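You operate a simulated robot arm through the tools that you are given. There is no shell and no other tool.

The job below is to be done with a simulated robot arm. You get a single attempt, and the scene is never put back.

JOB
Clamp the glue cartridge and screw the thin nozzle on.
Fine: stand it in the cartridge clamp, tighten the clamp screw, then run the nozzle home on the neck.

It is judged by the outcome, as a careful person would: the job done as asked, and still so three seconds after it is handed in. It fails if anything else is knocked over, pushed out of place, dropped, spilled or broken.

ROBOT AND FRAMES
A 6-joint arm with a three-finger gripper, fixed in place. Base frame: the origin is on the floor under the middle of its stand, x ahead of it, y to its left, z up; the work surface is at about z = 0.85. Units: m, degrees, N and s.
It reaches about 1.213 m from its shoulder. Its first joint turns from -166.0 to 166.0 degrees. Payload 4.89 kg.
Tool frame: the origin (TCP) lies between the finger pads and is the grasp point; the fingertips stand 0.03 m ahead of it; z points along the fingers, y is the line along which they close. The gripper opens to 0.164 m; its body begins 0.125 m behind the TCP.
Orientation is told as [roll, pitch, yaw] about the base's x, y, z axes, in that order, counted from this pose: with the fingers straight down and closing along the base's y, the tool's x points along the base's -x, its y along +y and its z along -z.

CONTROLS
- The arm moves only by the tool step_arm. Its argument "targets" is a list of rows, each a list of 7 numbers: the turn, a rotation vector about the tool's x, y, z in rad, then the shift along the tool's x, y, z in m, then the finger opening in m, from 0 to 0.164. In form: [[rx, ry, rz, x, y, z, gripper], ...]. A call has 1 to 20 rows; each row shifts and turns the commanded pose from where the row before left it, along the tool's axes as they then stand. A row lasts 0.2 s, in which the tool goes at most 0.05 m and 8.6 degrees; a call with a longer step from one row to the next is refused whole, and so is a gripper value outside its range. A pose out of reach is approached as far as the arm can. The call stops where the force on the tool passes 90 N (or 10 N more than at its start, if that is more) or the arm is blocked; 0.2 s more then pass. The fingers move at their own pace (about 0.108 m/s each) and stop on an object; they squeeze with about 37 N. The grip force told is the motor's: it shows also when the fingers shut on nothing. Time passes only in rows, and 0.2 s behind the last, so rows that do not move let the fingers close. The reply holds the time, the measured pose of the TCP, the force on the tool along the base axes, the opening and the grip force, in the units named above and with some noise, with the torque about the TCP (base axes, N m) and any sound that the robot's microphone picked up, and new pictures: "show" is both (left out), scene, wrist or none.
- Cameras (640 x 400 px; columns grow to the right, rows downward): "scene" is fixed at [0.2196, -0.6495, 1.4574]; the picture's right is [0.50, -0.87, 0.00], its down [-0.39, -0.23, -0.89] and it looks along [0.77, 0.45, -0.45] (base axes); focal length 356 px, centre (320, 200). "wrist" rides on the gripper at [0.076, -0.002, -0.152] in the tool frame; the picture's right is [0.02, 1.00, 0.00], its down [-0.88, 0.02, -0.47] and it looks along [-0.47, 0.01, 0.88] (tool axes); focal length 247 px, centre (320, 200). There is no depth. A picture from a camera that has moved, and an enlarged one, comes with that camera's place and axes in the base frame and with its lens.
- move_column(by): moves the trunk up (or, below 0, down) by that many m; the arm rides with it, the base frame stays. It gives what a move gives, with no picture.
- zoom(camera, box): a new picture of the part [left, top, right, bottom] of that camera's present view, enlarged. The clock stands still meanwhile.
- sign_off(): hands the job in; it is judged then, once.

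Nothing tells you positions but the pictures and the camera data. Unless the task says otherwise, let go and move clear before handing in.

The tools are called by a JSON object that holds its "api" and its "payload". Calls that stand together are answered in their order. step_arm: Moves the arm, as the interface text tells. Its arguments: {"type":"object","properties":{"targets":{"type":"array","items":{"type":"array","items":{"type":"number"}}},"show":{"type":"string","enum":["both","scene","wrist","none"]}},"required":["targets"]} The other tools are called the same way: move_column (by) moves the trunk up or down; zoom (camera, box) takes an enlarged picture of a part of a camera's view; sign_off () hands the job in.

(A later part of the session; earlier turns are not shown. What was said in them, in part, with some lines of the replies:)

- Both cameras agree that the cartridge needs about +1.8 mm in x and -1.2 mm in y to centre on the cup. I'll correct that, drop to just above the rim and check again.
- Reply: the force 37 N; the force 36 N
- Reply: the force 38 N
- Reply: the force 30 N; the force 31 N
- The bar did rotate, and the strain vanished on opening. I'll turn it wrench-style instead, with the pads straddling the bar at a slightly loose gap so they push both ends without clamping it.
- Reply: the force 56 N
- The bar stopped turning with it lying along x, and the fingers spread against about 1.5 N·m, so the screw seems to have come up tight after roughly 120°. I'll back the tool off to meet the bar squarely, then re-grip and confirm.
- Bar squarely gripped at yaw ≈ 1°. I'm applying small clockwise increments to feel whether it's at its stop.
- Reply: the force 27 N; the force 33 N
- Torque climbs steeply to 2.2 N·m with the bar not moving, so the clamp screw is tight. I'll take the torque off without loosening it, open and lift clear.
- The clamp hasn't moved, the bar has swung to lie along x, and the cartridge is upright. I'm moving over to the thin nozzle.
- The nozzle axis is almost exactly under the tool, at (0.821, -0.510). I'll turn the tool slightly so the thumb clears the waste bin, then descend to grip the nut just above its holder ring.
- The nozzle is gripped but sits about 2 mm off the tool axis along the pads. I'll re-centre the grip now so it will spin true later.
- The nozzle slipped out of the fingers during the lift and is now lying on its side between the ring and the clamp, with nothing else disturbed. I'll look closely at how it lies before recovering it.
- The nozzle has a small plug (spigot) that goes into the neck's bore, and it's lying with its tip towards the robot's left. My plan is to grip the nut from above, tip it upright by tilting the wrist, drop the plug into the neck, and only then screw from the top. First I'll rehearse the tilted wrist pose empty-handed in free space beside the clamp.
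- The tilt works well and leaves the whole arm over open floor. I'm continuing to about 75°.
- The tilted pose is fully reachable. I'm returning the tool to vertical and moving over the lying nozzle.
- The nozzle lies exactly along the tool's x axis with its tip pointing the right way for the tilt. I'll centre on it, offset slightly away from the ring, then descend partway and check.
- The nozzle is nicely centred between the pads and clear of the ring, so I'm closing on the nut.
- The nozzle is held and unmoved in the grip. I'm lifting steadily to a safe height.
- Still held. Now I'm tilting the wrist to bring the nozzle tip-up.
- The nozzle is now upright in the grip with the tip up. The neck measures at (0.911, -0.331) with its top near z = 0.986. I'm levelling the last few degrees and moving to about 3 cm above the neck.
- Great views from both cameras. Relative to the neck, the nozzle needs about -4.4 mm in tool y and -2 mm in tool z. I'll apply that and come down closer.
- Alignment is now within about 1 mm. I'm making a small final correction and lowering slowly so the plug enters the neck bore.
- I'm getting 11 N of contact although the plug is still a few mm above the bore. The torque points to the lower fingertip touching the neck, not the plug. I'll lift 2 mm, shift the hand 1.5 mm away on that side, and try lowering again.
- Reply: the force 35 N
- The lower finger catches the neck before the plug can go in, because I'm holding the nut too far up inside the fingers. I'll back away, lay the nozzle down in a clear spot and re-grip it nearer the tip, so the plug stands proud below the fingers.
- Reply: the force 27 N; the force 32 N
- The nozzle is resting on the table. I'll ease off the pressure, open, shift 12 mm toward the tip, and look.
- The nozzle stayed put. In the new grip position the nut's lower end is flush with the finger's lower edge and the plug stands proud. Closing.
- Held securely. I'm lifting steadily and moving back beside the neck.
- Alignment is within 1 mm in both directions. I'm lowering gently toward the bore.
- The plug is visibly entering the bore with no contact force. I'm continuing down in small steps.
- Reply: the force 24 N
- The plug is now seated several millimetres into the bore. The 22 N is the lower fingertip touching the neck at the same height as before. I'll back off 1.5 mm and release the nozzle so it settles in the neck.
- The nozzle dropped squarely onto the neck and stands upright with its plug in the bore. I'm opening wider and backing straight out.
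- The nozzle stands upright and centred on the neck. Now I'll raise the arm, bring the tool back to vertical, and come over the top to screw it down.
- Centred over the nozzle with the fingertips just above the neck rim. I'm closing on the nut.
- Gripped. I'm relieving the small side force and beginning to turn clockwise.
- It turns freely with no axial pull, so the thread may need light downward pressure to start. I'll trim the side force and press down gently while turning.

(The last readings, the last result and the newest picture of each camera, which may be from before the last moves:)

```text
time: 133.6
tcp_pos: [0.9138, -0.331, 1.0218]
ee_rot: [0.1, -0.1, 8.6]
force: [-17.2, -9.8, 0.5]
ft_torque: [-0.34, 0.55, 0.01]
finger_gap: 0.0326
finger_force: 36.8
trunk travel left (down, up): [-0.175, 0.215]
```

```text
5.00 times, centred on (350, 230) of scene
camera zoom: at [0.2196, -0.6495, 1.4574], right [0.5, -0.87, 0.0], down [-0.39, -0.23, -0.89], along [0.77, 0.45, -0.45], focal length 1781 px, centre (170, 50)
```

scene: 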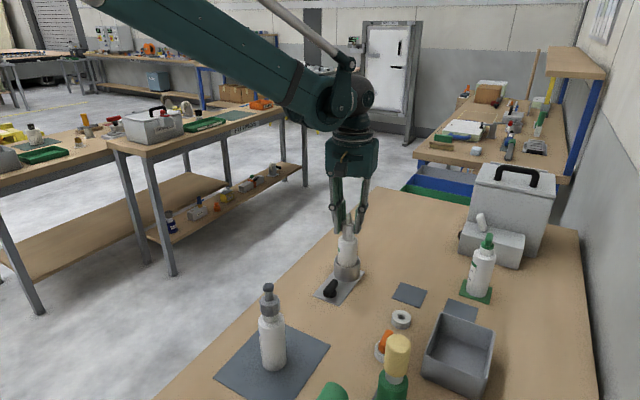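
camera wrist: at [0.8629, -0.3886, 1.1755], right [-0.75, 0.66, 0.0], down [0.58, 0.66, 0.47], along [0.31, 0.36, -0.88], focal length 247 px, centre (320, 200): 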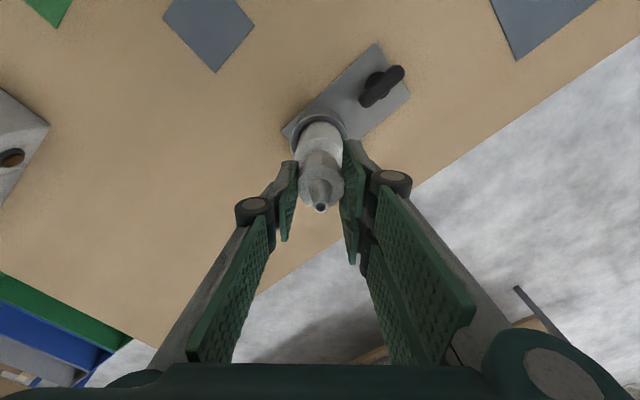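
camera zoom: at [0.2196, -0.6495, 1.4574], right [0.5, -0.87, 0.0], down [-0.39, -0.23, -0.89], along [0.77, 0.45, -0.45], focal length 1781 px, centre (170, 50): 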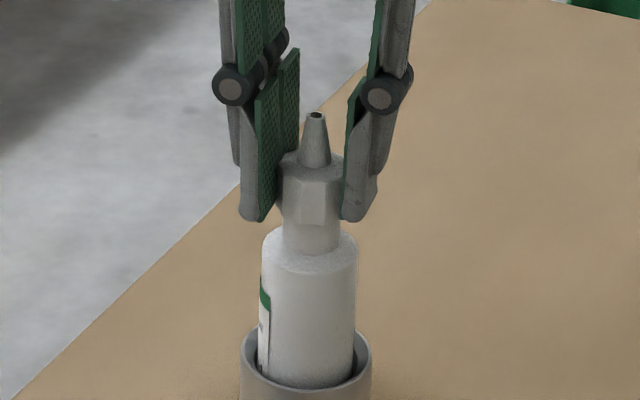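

Axial force fell back to about 0 after pressing 1.2 mm and turning, so the nozzle seems to be following a thread down. I'll trim the side load and continue with light feed.

{"api": "step_arm", "payload": {"targets": [[0, 0, 0, 0.0009, -0.0003, 0.0003, 0.02], [0, 0, 0.12, 0, 0, 0.0003, 0.02], [0, 0, 0.12, 0, 0, 0.0003, 0.02], [0, 0, 0.12, 0, 0, 0.0003, 0.02], [0, 0, 0.12, 0, 0, 0.0003, 0.02], [0, 0, 0, 0, 0, 0, 0.02]], "show": "none"}}

{"api": "step_arm", "payload": {"targets": [[0, 0, 0.12, 0, 0, 0, 0.02], [0, 0, 0.12, 0, 0, 0, 0.02], [0, 0, 0.12, 0, 0, 0, 0.02], [0, 0, 0.12, 0, 0, 0, 0.02], [0, 0, 0, 0, 0, 0, 0.02]], "show": "both"}}

{"api": "zoom", "payload": {"camera": "scene", "box": [320, 190, 380, 270]}}

```text
time: 135.0
tcp_pos: [0.9128, -0.3302, 1.0214]
ee_rot: [-0.1, -0.1, -19.0]
force: [10.1, -6.2, 27.1]
ft_torque: [-0.17, -0.33, -0.03]
finger_gap: 0.0329
finger_force: 36.8
trunk travel left (down, up): [-0.175, 0.215]
```

```text
time: 136.2
tcp_pos: [0.9128, -0.3306, 1.0203]
ee_rot: [0.0, 0.1, -46.4]
force: [7.0, -2.9, 13.9]
ft_torque: [-0.1, -0.29, -0.03]
finger_gap: 0.0328
finger_force: 37.1
trunk travel left (down, up): [-0.175, 0.215]
camera wrist: at [0.8583, -0.2762, 1.1731], right [0.71, 0.71, 0.0], down [0.62, -0.62, 0.47], along [0.33, -0.34, -0.88], focal length 247 px, centre (320, 200)
```

scene: 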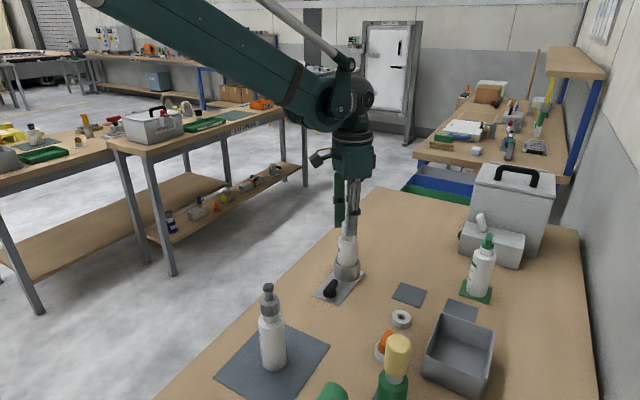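
wrist: 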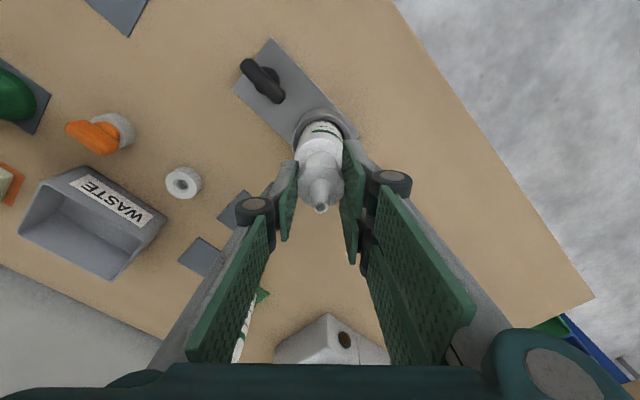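

```text
5.00 times, centred on (350, 230) of scene
camera zoom: at [0.2196, -0.6495, 1.4574], right [0.5, -0.87, 0.0], down [-0.39, -0.23, -0.89], along [0.77, 0.45, -0.45], focal length 1781 px, centre (170, 50)
```

zoom: 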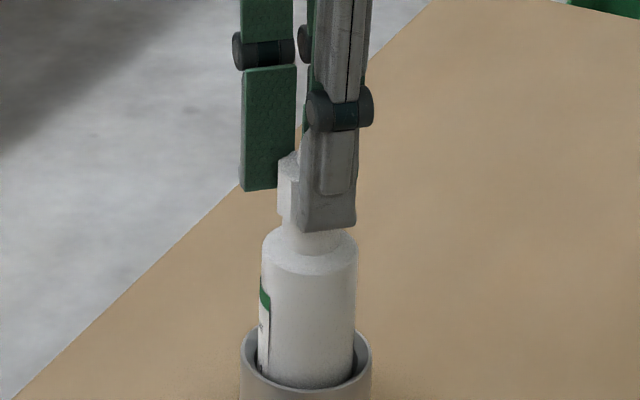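

{"api": "step_arm", "payload": {"targets": [[0, 0, 0.12, 0, 0, 0, 0.02], [0, 0, 0.12, 0, 0, 0, 0.02], [0, 0, 0.12, 0, 0, 0, 0.02], [0, 0, 0.12, 0, 0, 0, 0.02], [0, 0, 0, 0, 0, 0, 0.02]], "show": "none"}}

{"api": "step_arm", "payload": {"targets": [[0, 0, 0.12, 0, 0, 0, 0.02], [0, 0, 0.12, 0, 0, 0, 0.02], [0, 0, 0.12, 0, 0, 0, 0.02], [0, 0, 0.12, 0, 0, 0, 0.02], [0, 0, 0, 0, 0, 0, 0.02]], "show": "wrist"}}

{"api": "zoom", "payload": {"camera": "wrist", "box": [250, 110, 390, 240]}}

```text
time: 137.4
tcp_pos: [0.9125, -0.3291, 1.0195]
ee_rot: [-0.1, -0.1, -73.8]
force: [2.4, 11.5, 2.2]
ft_torque: [0.32, -0.06, 0.47]
finger_gap: 0.0325
finger_force: 37.2
trunk travel left (down, up): [-0.175, 0.215]
```

```text
time: 138.6
tcp_pos: [0.9127, -0.3309, 1.0196]
ee_rot: [0.0, 0.0, -101.4]
force: [-5.9, 11.0, 0.1]
ft_torque: [0.3, 0.27, 0.61]
finger_gap: 0.0328
finger_force: 36.9
trunk travel left (down, up): [-0.175, 0.215]
camera wrist: at [0.926, -0.2554, 1.1721], right [0.98, -0.18, 0.0], down [-0.16, -0.87, 0.47], along [-0.08, -0.47, -0.88], focal length 247 px, centre (320, 200)
```

wrist: 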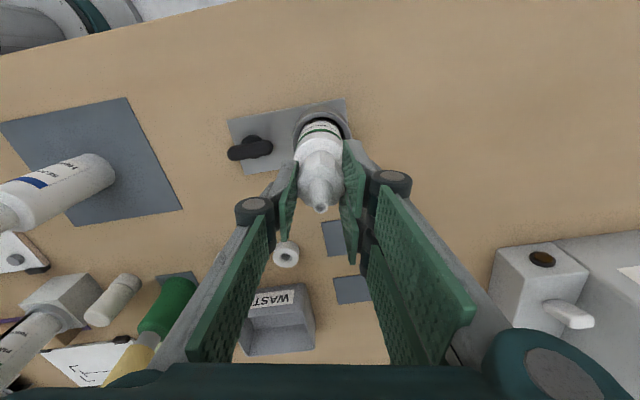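

```text
3.08 times, centred on (320, 175) of wrist
camera zoom: at [0.926, -0.2554, 1.1721], right [0.98, -0.18, 0.0], down [-0.16, -0.87, 0.47], along [-0.08, -0.47, -0.88], focal length 760 px, centre (320, 277)
```

zoom: 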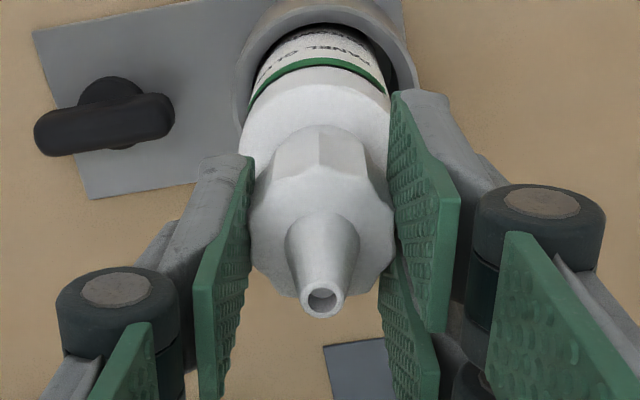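

The torque has risen to 0.6 N·m while the axial force dropped to zero, so the thread has engaged and the nozzle is being drawn down. I'm continuing.

{"api": "step_arm", "payload": {"targets": [[0, 0, 0.12, 0, 0, 0.0002, 0.02], [0, 0, 0.12, 0, 0, 0.0002, 0.02], [0, 0, 0.12, 0, 0, 0.0002, 0.02], [0, 0, 0.12, 0, 0, 0.0002, 0.02], [0, 0, 0, 0, 0, 0, 0.02]], "show": "none"}}

{"api": "step_arm", "payload": {"targets": [[0, 0, 0.12, 0, 0, 0.0002, 0.02], [0, 0, 0.12, 0, 0, 0.0002, 0.02], [0, 0, 0.12, 0, 0, 0.0002, 0.02], [0, 0, 0, 0, 0, 0, 0.02]], "show": "both"}}

{"api": "zoom", "payload": {"camera": "scene", "box": [320, 190, 380, 270]}}

{"api": "zoom", "payload": {"camera": "wrist", "box": [250, 110, 390, 240]}}

```text
time: 139.8
tcp_pos: [0.9117, -0.3318, 1.0192]
ee_rot: [0.0, 0.0, -129.0]
force: [-4.2, 5.5, 8.8]
ft_torque: [0.08, 0.25, 0.56]
finger_gap: 0.0331
finger_force: 36.7
trunk travel left (down, up): [-0.175, 0.215]
```

```text
time: 140.8
tcp_pos: [0.9134, -0.3296, 1.0174]
ee_rot: [0.0, 0.0, -149.5]
force: [14.9, 14.4, 4.3]
ft_torque: [0.39, -0.52, 0.57]
finger_gap: 0.0325
finger_force: 37.6
trunk travel left (down, up): [-0.175, 0.215]
camera wrist: at [0.9784, -0.2897, 1.1709], right [0.53, -0.85, 0.0], down [-0.75, -0.46, 0.47], along [-0.4, -0.25, -0.88], focal length 247 px, centre (320, 200)
```

scene: 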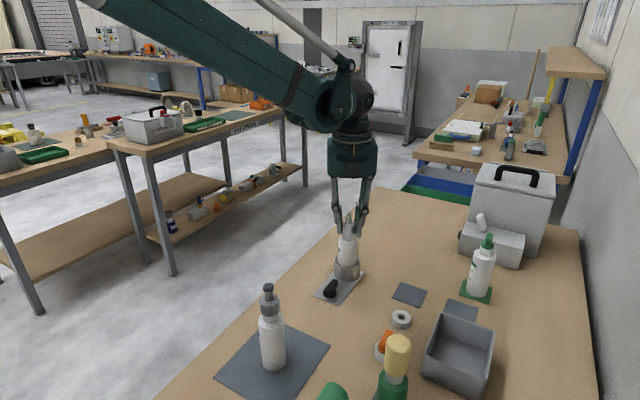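
wrist: 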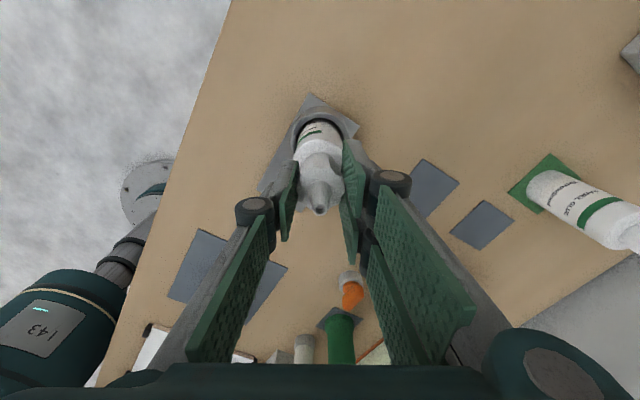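

```text
5.00 times, centred on (350, 230) of scene
camera zoom: at [0.2196, -0.6495, 1.4574], right [0.5, -0.87, 0.0], down [-0.39, -0.23, -0.89], along [0.77, 0.45, -0.45], focal length 1781 px, centre (170, 50)
```

zoom: 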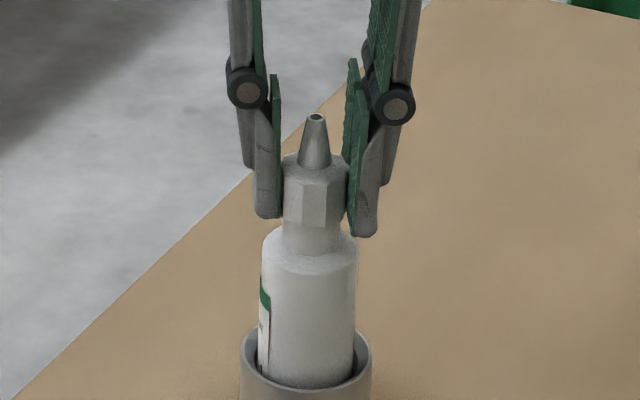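

```text
3.08 times, centred on (320, 175) of wrist
camera zoom: at [0.9784, -0.2897, 1.1709], right [0.53, -0.85, 0.0], down [-0.75, -0.46, 0.47], along [-0.4, -0.25, -0.88], focal length 760 px, centre (320, 277)
```

zoom: 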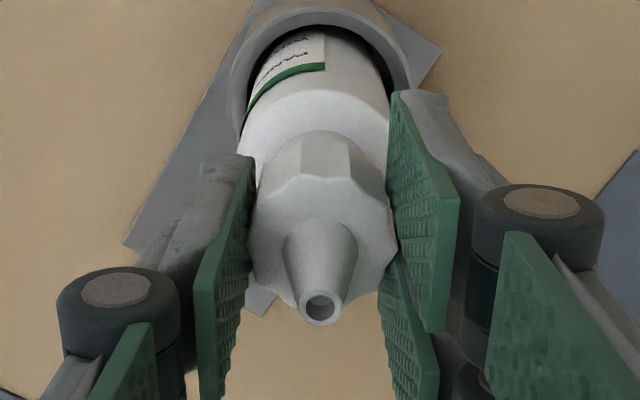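

Thread torque is a steady 0.57 N·m and the nozzle has dropped roughly 2 mm. I'm releasing, winding the wrist back 270° around the nozzle, and re-gripping for the next turn.

{"api": "step_arm", "payload": {"targets": [[0, 0, 0, 0, 0, 0, 0.036], [0, 0, 0, 0, 0, 0, 0.045], [0, 0, 0, 0, 0, -0.003, 0.056], [0, 0, 0, 0, 0, 0, 0.056], [0, 0, -0.147, 0, 0, 0, 0.056], [0, 0, -0.147, 0, 0, 0, 0.056], [0, 0, -0.147, 0, 0, 0, 0.056], [0, 0, -0.147, 0, 0, 0, 0.056], [0, 0, -0.147, 0, 0, 0, 0.056], [0, 0, -0.147, 0, 0, 0, 0.056], [0, 0, -0.147, 0, 0, 0, 0.056], [0, 0, -0.147, 0, 0, 0, 0.056], [0, 0, -0.147, 0, 0, 0, 0.056], [0, 0, -0.147, 0, 0, 0, 0.056], [0, 0, -0.147, 0, 0, 0, 0.056], [0, 0, -0.147, 0, 0, 0, 0.056], [0, 0, -0.147, 0, 0, 0, 0.056], [0, 0, -0.147, 0, 0, 0, 0.056], [0, 0, -0.147, 0, 0, 0, 0.056], [0, 0, -0.147, 0, 0, 0, 0.056]], "show": "scene"}}

{"api": "zoom", "payload": {"camera": "scene", "box": [320, 190, 380, 270]}}

```text
time: 145.0
tcp_pos: [0.913, -0.3313, 1.0213]
ee_rot: [0.0, 0.1, -14.5]
force: [0.4, 0.4, 0.9]
ft_torque: [-0.02, 0.02, 0.02]
finger_gap: 0.0559
finger_force: 0.1
trunk travel left (down, up): [-0.175, 0.215]
```

scene: 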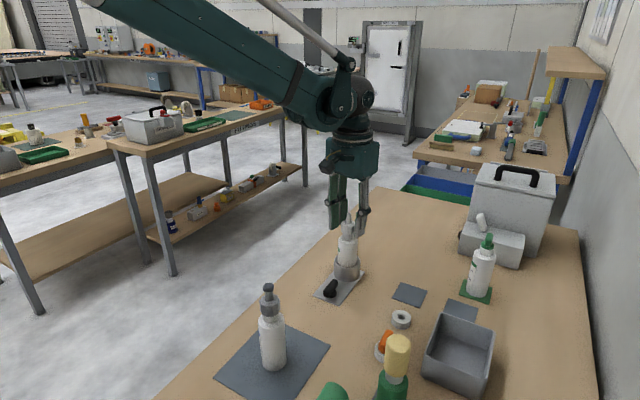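

```text
5.00 times, centred on (350, 230) of scene
camera zoom: at [0.2196, -0.6495, 1.4574], right [0.5, -0.87, 0.0], down [-0.39, -0.23, -0.89], along [0.77, 0.45, -0.45], focal length 1781 px, centre (170, 50)
```

zoom: 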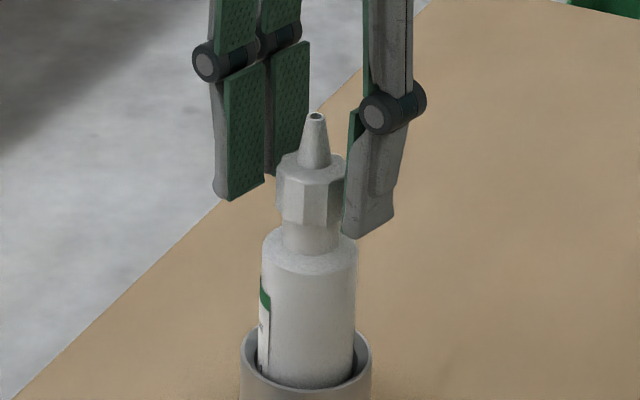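

{"api": "step_arm", "payload": {"targets": [[0, 0, -0.147, 0, 0, 0, 0.056], [0, 0, -0.147, 0, 0, 0, 0.056], [0, 0, -0.147, 0, 0, 0, 0.056], [0, 0, -0.147, 0, 0, 0, 0.056], [0, 0, -0.147, 0, 0, 0, 0.056], [0, 0, -0.147, 0, 0, 0, 0.056], [0, 0, -0.147, 0, 0, 0, 0.056], [0, 0, -0.147, 0, 0, 0, 0.056], [0, 0, -0.147, 0, 0, 0, 0.056], [0, 0, -0.147, 0, 0, 0, 0.056], [0, 0, -0.147, 0, 0, 0, 0.056], [0, 0, -0.147, 0, 0, 0, 0.056], [0, 0, -0.147, 0, 0, 0, 0.056], [0, 0, -0.147, 0, 0, 0, 0.056], [0, 0, -0.147, 0, 0, 0, 0.056], [0, 0, -0.147, 0, 0, 0, 0.056], [0, 0, 0, 0, 0, 0, 0.056]], "show": "both"}}

{"api": "zoom", "payload": {"camera": "wrist", "box": [250, 110, 390, 240]}}

{"api": "zoom", "payload": {"camera": "scene", "box": [320, 190, 380, 270]}}

```text
time: 148.6
tcp_pos: [0.9121, -0.3313, 1.0217]
ee_rot: [0.0, -0.1, 120.0]
force: [0.1, -1.1, -0.4]
ft_torque: [-0.01, 0.0, 0.01]
finger_gap: 0.0561
finger_force: 0.0
trunk travel left (down, up): [-0.175, 0.215]
camera wrist: at [0.9521, -0.3963, 1.1737], right [-0.85, -0.52, 0.0], down [-0.46, 0.75, 0.47], along [-0.25, 0.4, -0.88], focal length 247 px, centre (320, 200)
```

scene: 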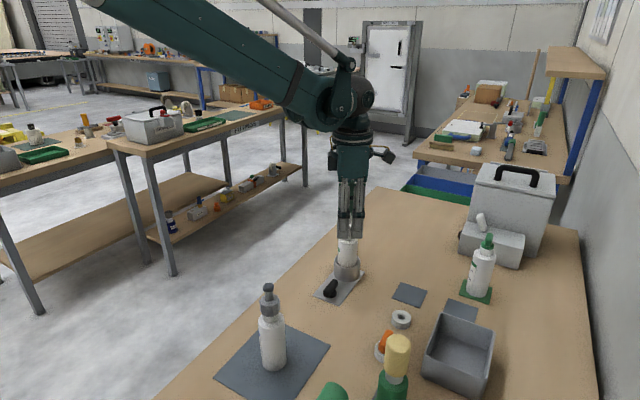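
wrist: 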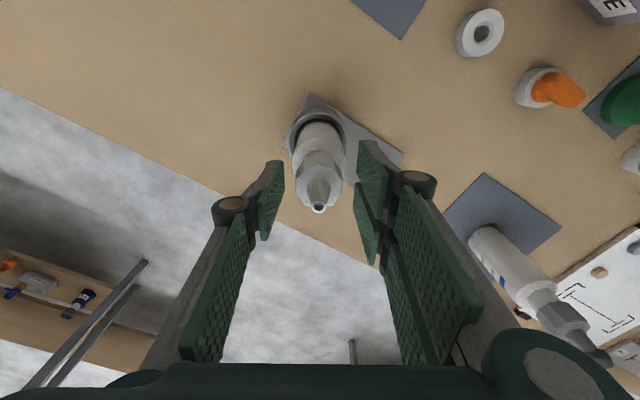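

```text
3.08 times, centred on (320, 175) of wrist
camera zoom: at [0.9521, -0.3963, 1.1737], right [-0.85, -0.52, 0.0], down [-0.46, 0.75, 0.47], along [-0.25, 0.4, -0.88], focal length 760 px, centre (320, 277)
```

zoom: 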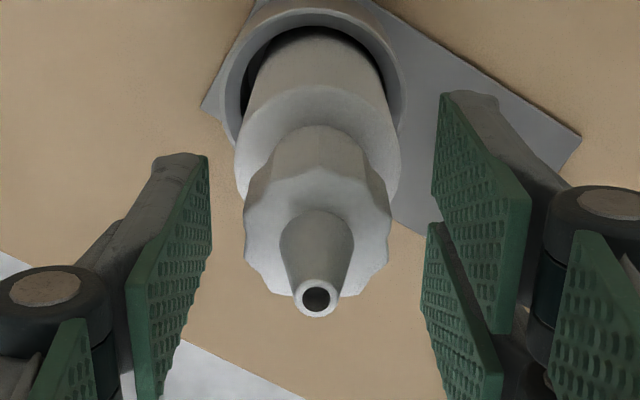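

```text
5.00 times, centred on (350, 230) of scene
camera zoom: at [0.2196, -0.6495, 1.4574], right [0.5, -0.87, 0.0], down [-0.39, -0.23, -0.89], along [0.77, 0.45, -0.45], focal length 1781 px, centre (170, 50)
```

zoom: 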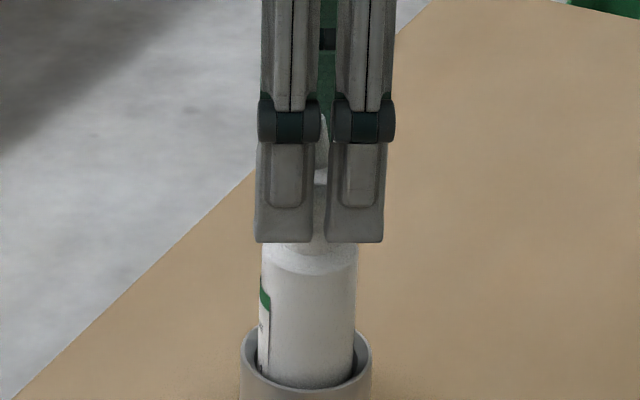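

{"api": "step_arm", "payload": {"targets": [[0, 0, 0, -0.001, -0.0012, 0, 0.045], [0, 0, 0, 0, 0, 0, 0.036], [0, 0, 0, 0, 0, 0, 0.028], [0, 0, 0, 0, 0, 0, 0.02], [0, 0, 0, 0, 0, 0, 0.02]], "show": "wrist"}}

{"api": "zoom", "payload": {"camera": "wrist", "box": [250, 110, 390, 240]}}

```text
time: 149.8
tcp_pos: [0.9124, -0.3293, 1.0214]
ee_rot: [0.0, -0.1, 119.9]
force: [-1.4, -0.6, 0.2]
ft_torque: [0.01, -0.01, -0.01]
finger_gap: 0.033
finger_force: 37.0
trunk travel left (down, up): [-0.175, 0.215]
camera wrist: at [0.9525, -0.3947, 1.1739], right [-0.86, -0.52, 0.0], down [-0.46, 0.75, 0.47], along [-0.24, 0.4, -0.88], focal length 247 px, centre (320, 200)
```

wrist: 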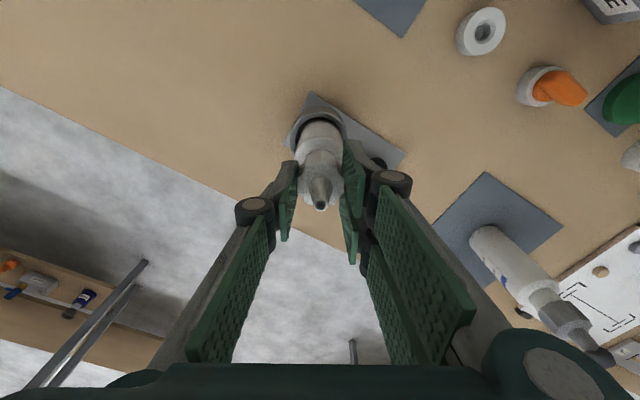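

```text
3.08 times, centred on (320, 175) of wrist
camera zoom: at [0.9525, -0.3947, 1.1739], right [-0.86, -0.52, 0.0], down [-0.46, 0.75, 0.47], along [-0.24, 0.4, -0.88], focal length 760 px, centre (320, 277)
```

zoom: 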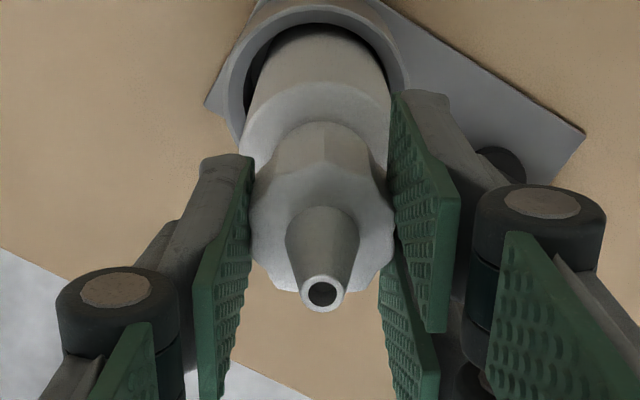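

Lateral force is near zero, so I'm turning clockwise again.

{"api": "step_arm", "payload": {"targets": [[0, 0, 0.12, 0, 0, 0, 0.02], [0, 0, 0.12, 0, 0, 0, 0.02], [0, 0, 0.12, 0, 0, 0, 0.02], [0, 0, 0.12, 0, 0, 0, 0.02], [0, 0, 0, 0, 0, 0, 0.02]], "show": "none"}}

{"api": "step_arm", "payload": {"targets": [[0, 0, 0.12, 0, 0, 0, 0.02], [0, 0, 0.12, 0, 0, 0, 0.02], [0, 0, 0.12, 0, 0, 0, 0.02], [0, 0, 0.12, 0, 0, 0, 0.02], [0, 0, 0, 0, 0, 0, 0.02]], "show": "none"}}

```text
time: 151.0
tcp_pos: [0.9135, -0.3297, 1.0211]
ee_rot: [0.0, 0.1, 92.4]
force: [-3.6, -1.8, -0.7]
ft_torque: [0.03, 0.03, 0.47]
finger_gap: 0.0327
finger_force: 36.6
trunk travel left (down, up): [-0.175, 0.215]
```

```text
time: 152.2
tcp_pos: [0.9128, -0.331, 1.0215]
ee_rot: [0.0, 0.0, 64.8]
force: [-9.4, -16.6, -0.8]
ft_torque: [-0.55, 0.37, 0.29]
finger_gap: 0.033
finger_force: 37.0
trunk travel left (down, up): [-0.175, 0.215]
```

{"api": "step_arm", "payload": {"targets": [[0, 0, 0, 0.0009, 0, 0, 0.02], [0, 0, 0.12, 0, 0, 0.0002, 0.02], [0, 0, 0.12, 0, 0, 0.0002, 0.02], [0, 0, 0.12, 0, 0, 0.0002, 0.02], [0, 0, 0.12, 0, 0, 0.0002, 0.02], [0, 0, 0, 0, 0, 0, 0.02]], "show": "none"}}

{"api": "step_arm", "payload": {"targets": [[0, 0, 0.12, 0, 0, 0, 0.02], [0, 0, 0.12, 0, 0, 0, 0.02], [0, 0, 0.12, 0, 0, 0, 0.02], [0, 0, 0.12, 0, 0, 0, 0.02], [0, 0, 0, 0, 0, 0, 0.02]], "show": "scene"}}

{"api": "zoom", "payload": {"camera": "scene", "box": [320, 190, 380, 270]}}

```text
time: 153.6
tcp_pos: [0.9137, -0.3319, 1.0213]
ee_rot: [0.1, 0.0, 37.4]
force: [-3.5, -3.3, 1.7]
ft_torque: [-0.13, 0.04, 0.5]
finger_gap: 0.0325
finger_force: 36.9
trunk travel left (down, up): [-0.175, 0.215]
```

```text
time: 154.8
tcp_pos: [0.9138, -0.3315, 1.0206]
ee_rot: [-0.1, 0.0, 9.8]
force: [9.9, -13.1, 5.8]
ft_torque: [-0.41, -0.34, 0.47]
finger_gap: 0.0329
finger_force: 37.1
trunk travel left (down, up): [-0.175, 0.215]
```

scene: 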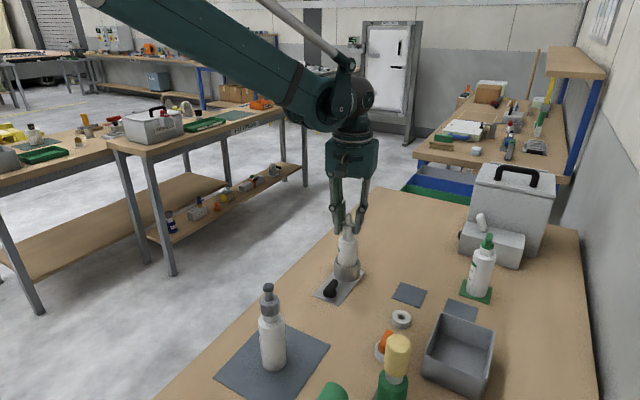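

```text
5.00 times, centred on (350, 230) of scene
camera zoom: at [0.2196, -0.6495, 1.4574], right [0.5, -0.87, 0.0], down [-0.39, -0.23, -0.89], along [0.77, 0.45, -0.45], focal length 1781 px, centre (170, 50)
```

zoom: 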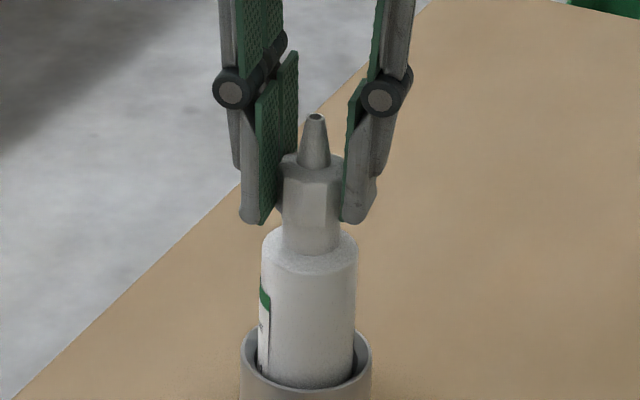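

{"api": "zoom", "payload": {"camera": "scene", "box": [335, 208, 365, 248]}}

{"api": "step_arm", "payload": {"targets": [[0, 0, 0, -0.0004, -0.0006, 0, 0.02], [0, 0, 0.12, 0, 0, 0.0001, 0.02], [0, 0, 0.12, 0, 0, 0.0001, 0.02], [0, 0, 0.12, 0, 0, 0.0001, 0.02], [0, 0, 0.12, 0, 0, 0.0001, 0.02], [0, 0, 0, 0, 0, 0, 0.02]], "show": "none"}}

{"api": "step_arm", "payload": {"targets": [[0, 0, 0.12, 0, 0, 0.0001, 0.02], [0, 0, 0.12, 0, 0, 0.0001, 0.02], [0, 0, 0.12, 0, 0, 0.0001, 0.02], [0, 0, 0.12, 0, 0, 0.0001, 0.02], [0, 0, 0, 0, 0, 0, 0.02]], "show": "none"}}

{"api": "step_arm", "payload": {"targets": [[0, 0, 0.12, 0, 0, 0.0001, 0.02], [0, 0, 0.12, 0, 0, 0.0001, 0.02], [0, 0, 0.12, 0, 0, 0.0001, 0.02], [0, 0, 0.12, 0, 0, 0.0001, 0.02], [0, 0, 0, 0, 0, 0, 0.02]], "show": "none"}}

```text
10.00 times, centred on (350, 228) of scene
camera zoom: at [0.2196, -0.6495, 1.4574], right [0.5, -0.87, 0.0], down [-0.39, -0.23, -0.89], along [0.77, 0.45, -0.45], focal length 3562 px, centre (20, -80)
```

zoom: 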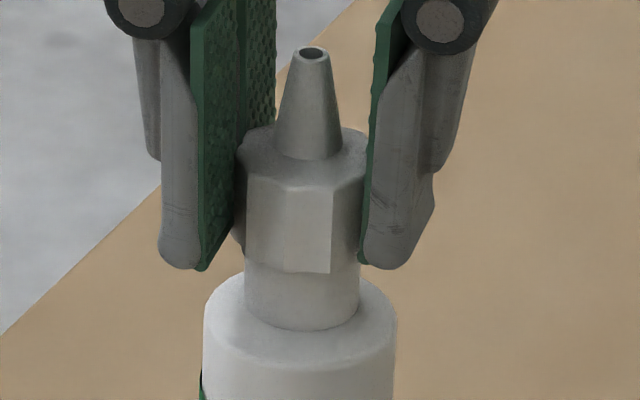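

```text
time: 156.2
tcp_pos: [0.9145, -0.3305, 1.0204]
ee_rot: [0.0, 0.0, -17.7]
force: [6.4, -1.9, 1.6]
ft_torque: [-0.12, -0.31, 0.5]
finger_gap: 0.0328
finger_force: 37.0
trunk travel left (down, up): [-0.175, 0.215]
```

```text
time: 157.4
tcp_pos: [0.914, -0.3304, 1.0201]
ee_rot: [0.0, 0.0, -45.2]
force: [-11.2, 7.6, 0.8]
ft_torque: [0.29, 0.38, 0.5]
finger_gap: 0.0325
finger_force: 36.8
trunk travel left (down, up): [-0.175, 0.215]
```

```text
time: 158.6
tcp_pos: [0.9124, -0.3314, 1.0198]
ee_rot: [0.0, 0.1, -72.9]
force: [-7.6, 12.2, 0.3]
ft_torque: [0.36, 0.27, 0.52]
finger_gap: 0.0325
finger_force: 36.8
trunk travel left (down, up): [-0.175, 0.215]
```

Torque is a steady 0.5 N·m and the nozzle keeps going down. Continuing.

{"api": "step_arm", "payload": {"targets": [[0, 0, 0, -0.0005, 0, 0, 0.02], [0, 0, 0.12, 0, 0, 0.0001, 0.02], [0, 0, 0.12, 0, 0, 0.0001, 0.02], [0, 0, 0.12, 0, 0, 0.0001, 0.02], [0, 0, 0.12, 0, 0, 0.0001, 0.02], [0, 0, 0, 0, 0, 0, 0.02]], "show": "none"}}

{"api": "step_arm", "payload": {"targets": [[0, 0, 0.12, 0, 0, 0.0001, 0.02], [0, 0, 0.12, 0, 0, 0.0001, 0.02], [0, 0, 0.12, 0, 0, 0.0001, 0.02], [0, 0, 0.12, 0, 0, 0.0001, 0.02], [0, 0, 0, 0, 0, 0, 0.02]], "show": "none"}}

{"api": "step_arm", "payload": {"targets": [[0, 0, 0.12, 0, 0, 0.0001, 0.02], [0, 0, 0.12, 0, 0, 0.0001, 0.02], [0, 0, 0.12, 0, 0, 0.0001, 0.02], [0, 0, 0, 0, 0, 0, 0.02]], "show": "scene"}}

{"api": "zoom", "payload": {"camera": "scene", "box": [335, 208, 365, 248]}}

```text
time: 160.0
tcp_pos: [0.9123, -0.3311, 1.0194]
ee_rot: [-0.1, 0.0, -100.3]
force: [-8.3, 5.0, 8.8]
ft_torque: [0.08, 0.28, 0.51]
finger_gap: 0.0328
finger_force: 37.1
trunk travel left (down, up): [-0.175, 0.215]
```

```text
time: 161.2
tcp_pos: [0.9135, -0.3317, 1.0193]
ee_rot: [0.0, 0.0, -127.7]
force: [-22.3, 4.1, -0.6]
ft_torque: [0.05, 0.75, 0.58]
finger_gap: 0.033
finger_force: 37.2
trunk travel left (down, up): [-0.175, 0.215]
```

```text
time: 162.2
tcp_pos: [0.9144, -0.3303, 1.0184]
ee_rot: [-0.1, -0.1, -148.4]
force: [-8.0, 21.7, 1.5]
ft_torque: [0.66, 0.11, 0.32]
finger_gap: 0.0325
finger_force: 37.0
trunk travel left (down, up): [-0.175, 0.215]
```

scene: 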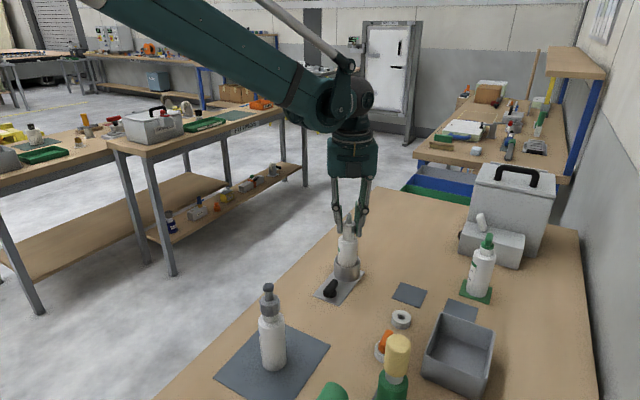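

```text
10.00 times, centred on (350, 228) of scene
camera zoom: at [0.2196, -0.6495, 1.4574], right [0.5, -0.87, 0.0], down [-0.39, -0.23, -0.89], along [0.77, 0.45, -0.45], focal length 3562 px, centre (20, -80)
```

zoom: 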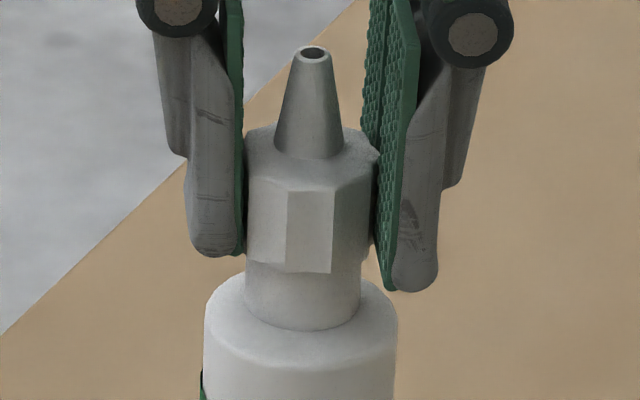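

The nozzle's height hasn't changed over the last half turn, and torque sits at about 0.5 N·m. Either it's home and the pads are slipping round the nut, or it's turning freely. I'll compare the flutes with the pads to tell which.

{"api": "step_arm", "payload": {"targets": [[0, 0, 0, 0.0006, 0.0006, 0, 0.02], [0, 0, 0, 0, 0, 0, 0.02]], "show": "wrist"}}

{"api": "zoom", "payload": {"camera": "wrist", "box": [285, 140, 355, 215]}}

{"api": "step_arm", "payload": {"targets": [[0, 0, -0.1, 0, 0, 0, 0.02], [0, 0, -0.1, 0, 0, 0, 0.02], [0, 0, -0.1, 0, 0, 0, 0.02], [0, 0, 0, 0, 0, 0, 0.02]], "show": "wrist"}}

{"api": "zoom", "payload": {"camera": "wrist", "box": [285, 140, 355, 215]}}

```text
time: 162.8
tcp_pos: [0.9153, -0.3309, 1.0193]
ee_rot: [0.0, 0.1, -148.3]
force: [-15.7, 34.0, 0.4]
ft_torque: [0.99, 0.29, 0.19]
finger_gap: 0.0326
finger_force: 37.2
trunk travel left (down, up): [-0.175, 0.215]
camera wrist: at [0.9781, -0.2885, 1.1715], right [0.54, -0.84, 0.0], down [-0.74, -0.48, 0.47], along [-0.4, -0.26, -0.88], focal length 247 px, centre (320, 200)
```

wrist: 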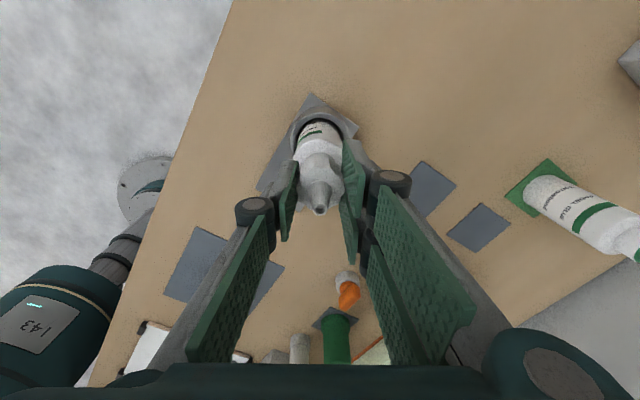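

```text
5.33 times, centred on (320, 178) of wrist
camera zoom: at [0.9781, -0.2885, 1.1715], right [0.54, -0.84, 0.0], down [-0.74, -0.48, 0.47], along [-0.4, -0.26, -0.88], focal length 1317 px, centre (320, 320)
```

zoom: 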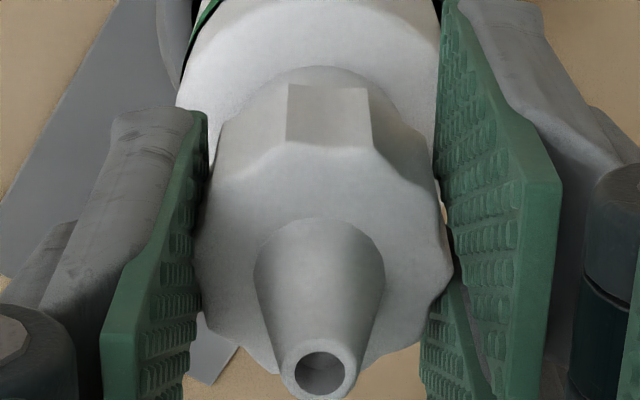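

```text
time: 163.8
tcp_pos: [0.915, -0.3302, 1.0188]
ee_rot: [0.2, 0.0, -131.1]
force: [-18.6, 42.1, 1.2]
ft_torque: [1.24, 0.41, -0.09]
finger_gap: 0.033
finger_force: 36.5
trunk travel left (down, up): [-0.175, 0.215]
camera wrist: at [0.9627, -0.2711, 1.1714], right [0.77, -0.64, 0.0], down [-0.57, -0.68, 0.47], along [-0.3, -0.36, -0.88], focal length 247 px, centre (320, 200)
```

wrist: 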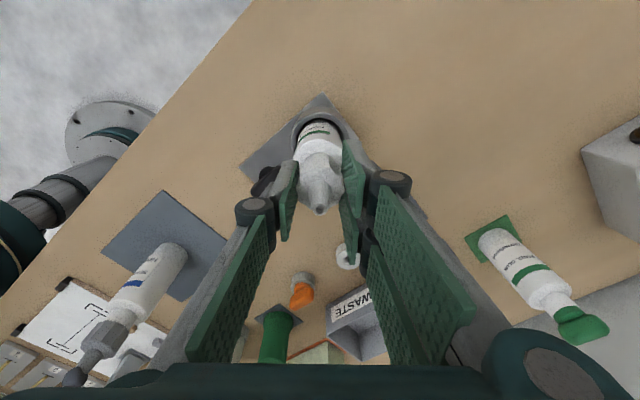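

```text
5.33 times, centred on (320, 178) of wrist
camera zoom: at [0.9627, -0.2711, 1.1714], right [0.77, -0.64, 0.0], down [-0.57, -0.68, 0.47], along [-0.3, -0.36, -0.88], focal length 1317 px, centre (320, 320)
```

zoom: 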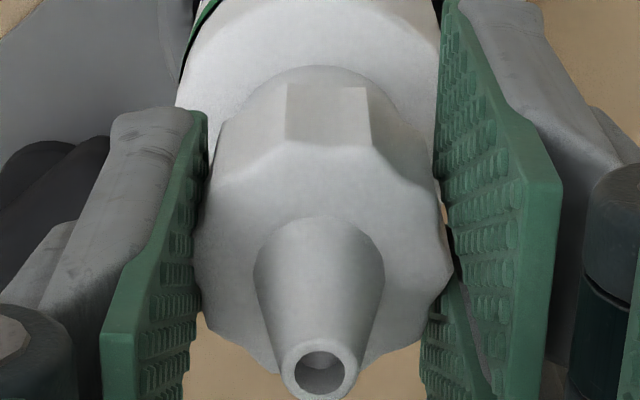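

{"api": "step_arm", "payload": {"targets": [[0, 0, 0, 0.0008, -0.0016, 0, 0.02], [0, 0, 0, 0, 0, 0, 0.02]], "show": "none"}}

{"api": "step_arm", "payload": {"targets": [[0, 0, 0.1, 0, 0, 0, 0.02], [0, 0, 0.1, 0, 0, 0, 0.02], [0, 0, 0, 0, 0, 0, 0.02]], "show": "wrist"}}

{"api": "zoom", "payload": {"camera": "wrist", "box": [285, 140, 355, 215]}}

{"api": "step_arm", "payload": {"targets": [[0, 0, 0.1, 0, 0, 0, 0.02], [0, 0, 0.1, 0, 0, 0, 0.02], [0, 0, 0, 0, 0, 0, 0.02]], "show": "wrist"}}

{"api": "zoom", "payload": {"camera": "wrist", "box": [285, 140, 355, 215]}}

```text
time: 164.4
tcp_pos: [0.9143, -0.329, 1.0188]
ee_rot: [0.1, 0.0, -131.2]
force: [-10.3, 26.5, 2.3]
ft_torque: [0.77, 0.18, -0.01]
finger_gap: 0.0326
finger_force: 37.3
trunk travel left (down, up): [-0.175, 0.215]
```

```text
time: 165.2
tcp_pos: [0.9138, -0.3302, 1.0195]
ee_rot: [0.1, 0.0, -142.7]
force: [10.9, 10.5, 9.3]
ft_torque: [0.16, -0.34, -0.06]
finger_gap: 0.0326
finger_force: 37.6
trunk travel left (down, up): [-0.175, 0.215]
camera wrist: at [0.9731, -0.282, 1.1713], right [0.62, -0.78, 0.0], down [-0.69, -0.55, 0.47], along [-0.37, -0.3, -0.88], focal length 247 px, centre (320, 200)
```

wrist: 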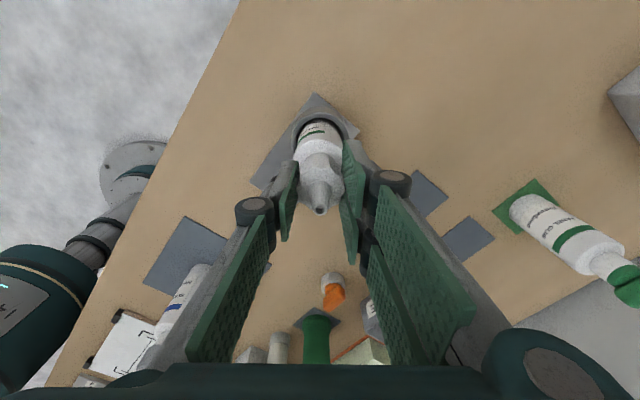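

```text
5.33 times, centred on (320, 178) of wrist
camera zoom: at [0.9731, -0.282, 1.1713], right [0.62, -0.78, 0.0], down [-0.69, -0.55, 0.47], along [-0.37, -0.3, -0.88], focal length 1317 px, centre (320, 320)
```

zoom: 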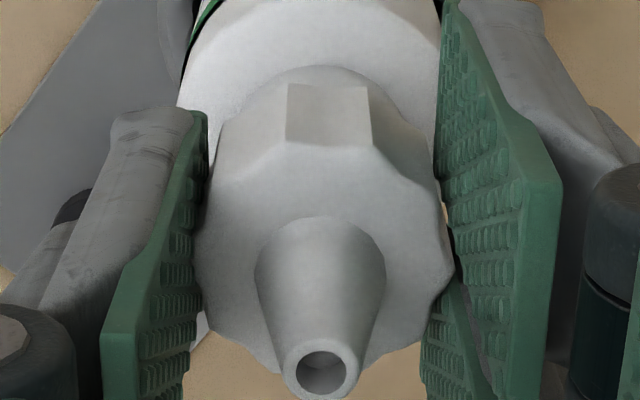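

```text
time: 166.0
tcp_pos: [0.9134, -0.33, 1.0176]
ee_rot: [0.1, 0.0, -154.2]
force: [17.1, -4.5, 18.7]
ft_torque: [-0.19, -0.49, 0.5]
finger_gap: 0.0328
finger_force: 37.3
trunk travel left (down, up): [-0.175, 0.215]
camera wrist: at [0.9811, -0.2952, 1.171], right [0.45, -0.89, 0.0], down [-0.79, -0.4, 0.47], along [-0.42, -0.22, -0.88], focal length 247 px, centre (320, 200)
```

wrist: 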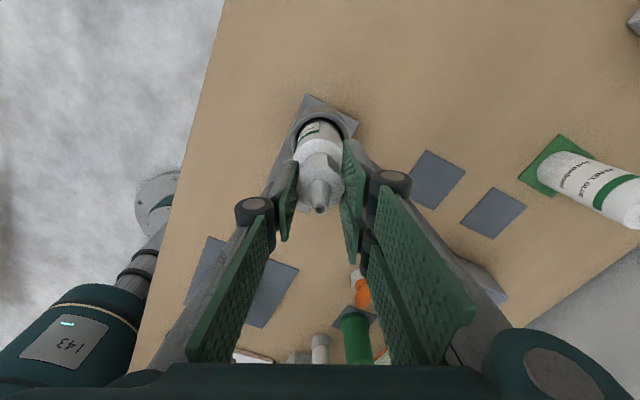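

```text
5.33 times, centred on (320, 178) of wrist
camera zoom: at [0.9811, -0.2952, 1.171], right [0.45, -0.89, 0.0], down [-0.79, -0.4, 0.47], along [-0.42, -0.22, -0.88], focal length 1317 px, centre (320, 320)
```

zoom: 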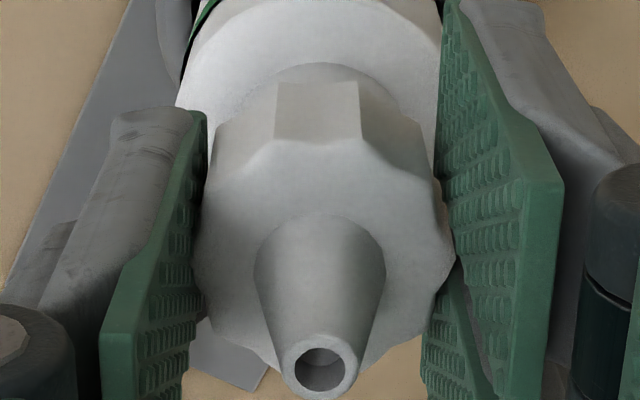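

That settles it. The nozzle follows the tool back freely, then stops dead at the same angle, and the flutes slip about 5° past the pads at 0.5 N·m. It's at its end stop, with the nut flush on the neck rim. I'll ease the side loads without backing off, then open.

{"api": "step_arm", "payload": {"targets": [[0, 0, 0, 0.0007, 0.0006, -0.0008, 0.02], [0, 0, 0, 0, 0, 0, 0.02]], "show": "none"}}

{"api": "step_arm", "payload": {"targets": [[0, 0, 0.06, 0, 0, 0, 0.02], [0, 0, 0, 0, 0, 0, 0.02]], "show": "none"}}

{"api": "step_arm", "payload": {"targets": [[0, 0, 0, 0, 0, 0, 0.034], [0, 0, 0, 0, 0, 0, 0.045], [0, 0, 0, 0, 0, 0, 0.06], [0, 0, 0, 0, 0, 0, 0.06]], "show": "both"}}

{"api": "zoom", "payload": {"camera": "scene", "box": [335, 208, 365, 248]}}

{"api": "zoom", "payload": {"camera": "wrist", "box": [250, 110, 390, 240]}}

```text
time: 166.6
tcp_pos: [0.9141, -0.3306, 1.0186]
ee_rot: [0.0, 0.1, -154.1]
force: [-1.3, -2.2, -0.2]
ft_torque: [-0.04, 0.08, 0.52]
finger_gap: 0.0328
finger_force: 37.1
trunk travel left (down, up): [-0.175, 0.215]
```

```text
time: 167.2
tcp_pos: [0.9143, -0.331, 1.0203]
ee_rot: [-0.1, 0.0, -157.6]
force: [-3.0, -2.0, -1.1]
ft_torque: [-0.09, 0.22, 0.87]
finger_gap: 0.0331
finger_force: 36.9
trunk travel left (down, up): [-0.175, 0.215]
```

```text
time: 168.2
tcp_pos: [0.9153, -0.331, 1.0186]
ee_rot: [0.1, 0.0, -157.6]
force: [-0.8, -1.1, 0.3]
ft_torque: [0.01, -0.01, 0.0]
finger_gap: 0.0602
finger_force: 0.0
trunk travel left (down, up): [-0.175, 0.215]
camera wrist: at [0.9841, -0.2992, 1.1718], right [0.4, -0.92, 0.0], down [-0.81, -0.35, 0.47], along [-0.43, -0.19, -0.88], focal length 247 px, centre (320, 200)
```

scene: 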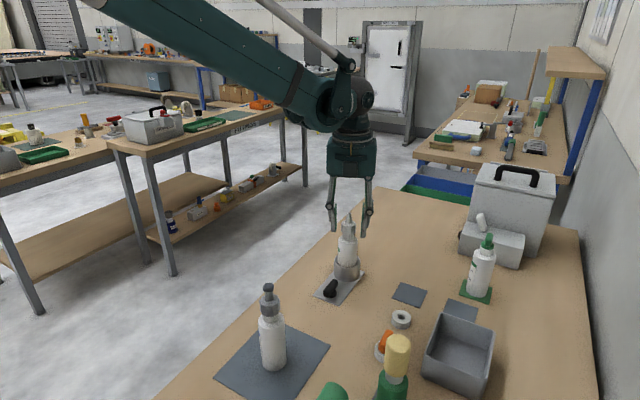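
wrist: 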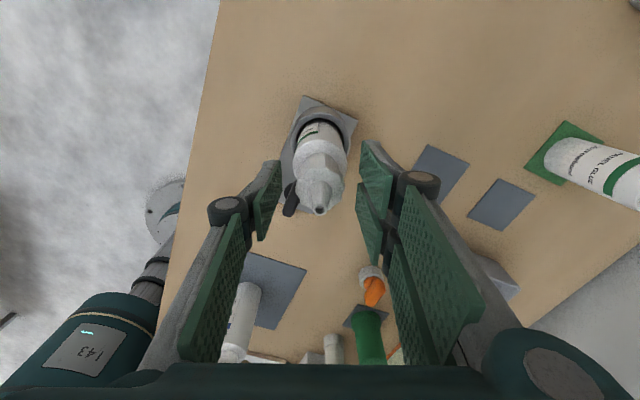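

```text
10.00 times, centred on (350, 228) of scene
camera zoom: at [0.2196, -0.6495, 1.4574], right [0.5, -0.87, 0.0], down [-0.39, -0.23, -0.89], along [0.77, 0.45, -0.45], focal length 3562 px, centre (20, -80)
```

zoom: 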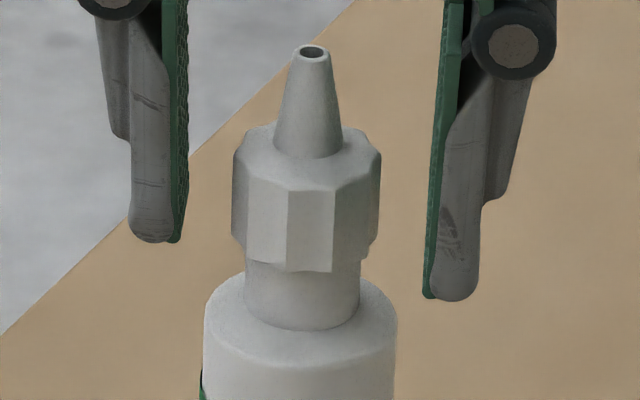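

```text
3.08 times, centred on (320, 175) of wrist
camera zoom: at [0.9841, -0.2992, 1.1718], right [0.4, -0.92, 0.0], down [-0.81, -0.35, 0.47], along [-0.43, -0.19, -0.88], focal length 760 px, centre (320, 277)
```

zoom: 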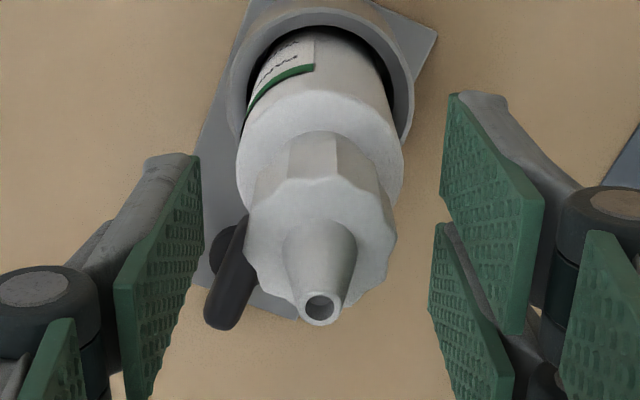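

The nozzle took a final 0.87 N·m without moving, sits flush and upright, and the cartridge hasn't rotated in the clamp. I'm lifting straight up and retreating.

{"api": "step_arm", "payload": {"targets": [[0, 0, 0, 0, 0, -0.015, 0.07], [0, 0, 0, 0, 0, -0.03, 0.07], [0, 0, 0, 0, 0, -0.04, 0.07], [0, 0, 0, 0, 0, -0.045, 0.07], [0, 0, 0, 0, 0, -0.045, 0.07], [0, 0, 0, -0.03, 0, -0.02, 0.07], [0, 0, 0, -0.045, 0, 0, 0.07], [0, 0, 0, -0.045, 0, 0, 0.07], [0, 0, 0, -0.045, 0, 0, 0.07], [0, 0, 0, 0, 0, 0, 0.07]], "show": "both"}}

{"api": "zoom", "payload": {"camera": "scene", "box": [300, 190, 400, 310]}}

{"api": "zoom", "payload": {"camera": "scene", "box": [200, 180, 560, 400]}}

```text
time: 170.4
tcp_pos: [0.7607, -0.3917, 1.2135]
ee_rot: [-0.1, 0.1, -157.6]
force: [-1.0, -0.9, 0.4]
ft_torque: [0.0, -0.14, 0.01]
finger_gap: 0.07
finger_force: 0.1
trunk travel left (down, up): [-0.175, 0.215]
camera wrist: at [0.8306, -0.3609, 1.3665], right [0.4, -0.92, 0.0], down [-0.81, -0.35, 0.47], along [-0.43, -0.19, -0.88], focal length 247 px, centre (320, 200)
```

scene: 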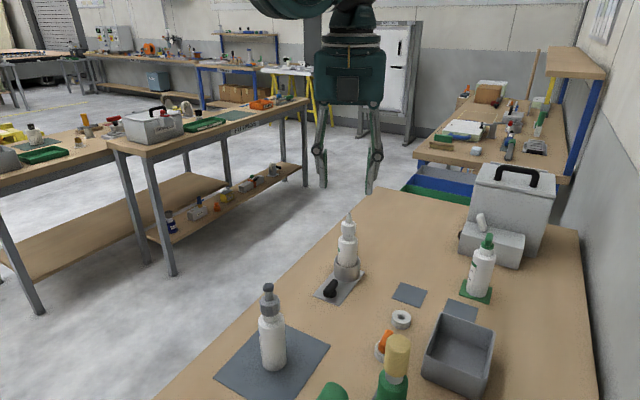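
wrist: 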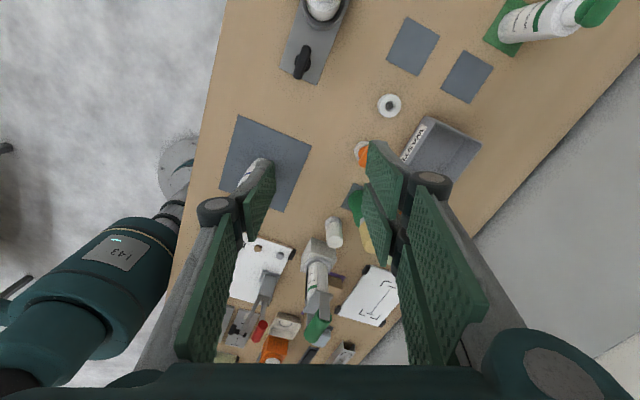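

```text
3.33 times, centred on (350, 250) of scene
camera zoom: at [0.2196, -0.6495, 1.4574], right [0.5, -0.87, 0.0], down [-0.39, -0.23, -0.89], along [0.77, 0.45, -0.45], focal length 1187 px, centre (220, 33)
```

zoom: 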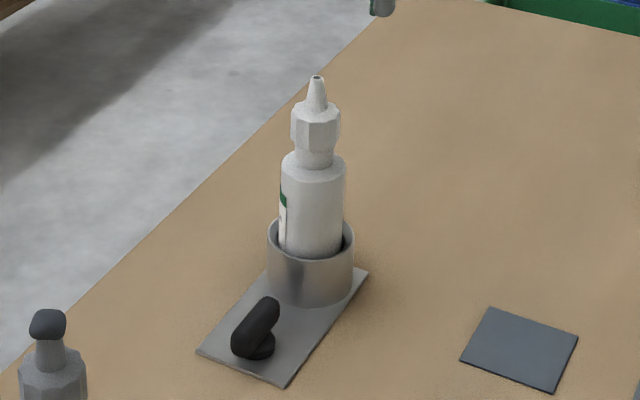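

```text
1.78 times, centred on (380, 290) of scene
camera zoom: at [0.2196, -0.6495, 1.4574], right [0.5, -0.87, 0.0], down [-0.39, -0.23, -0.89], along [0.77, 0.45, -0.45], focal length 633 px, centre (213, 40)
```

zoom: 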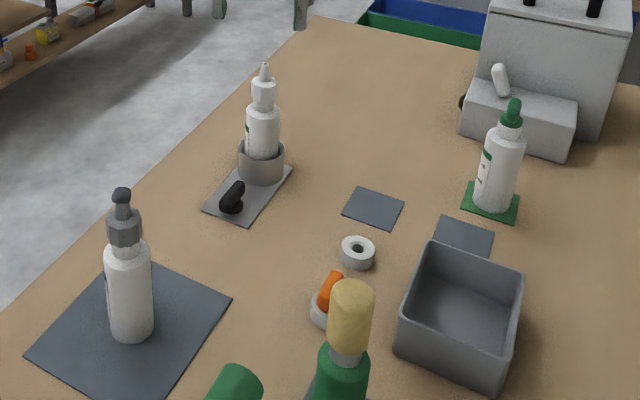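

The job looks complete. The cartridge stands in the clamp with the T-screw against its stop, and the thin nozzle is home on the neck. Everything else is where it was, and the gripper is clear and open. Handing it in.

{"api": "sign_off", "payload": {}}

```text
The job is handed in.
```

The glue cartridge is standing in the clamp, the clamp screw is tight, and the thin nozzle is screwed home on the neck. I've handed the job in; no verdict has come back.

- **Clamp:** the cartridge sits on the floor of the cup. The screw came up against its stop after about a third of a turn and held there at about 2.2 N·m.
- **Nozzle:** it stopped turning at its end point, with the nut flush on the neck rim. It then held 0.87 N·m without moving. My fingers slip on the nut under much load, so I couldn't tighten it harder than that.
- **Cartridge:** it didn't rotate in the clamp while I tightened the nozzle.

The nozzle slipped out of my fingers on the first lift and landed on its side on the table. I picked it up and stood it on the neck, and in the pictures it looks undamaged. Nothing else was knocked over or moved, and its holder ring is still where it was.
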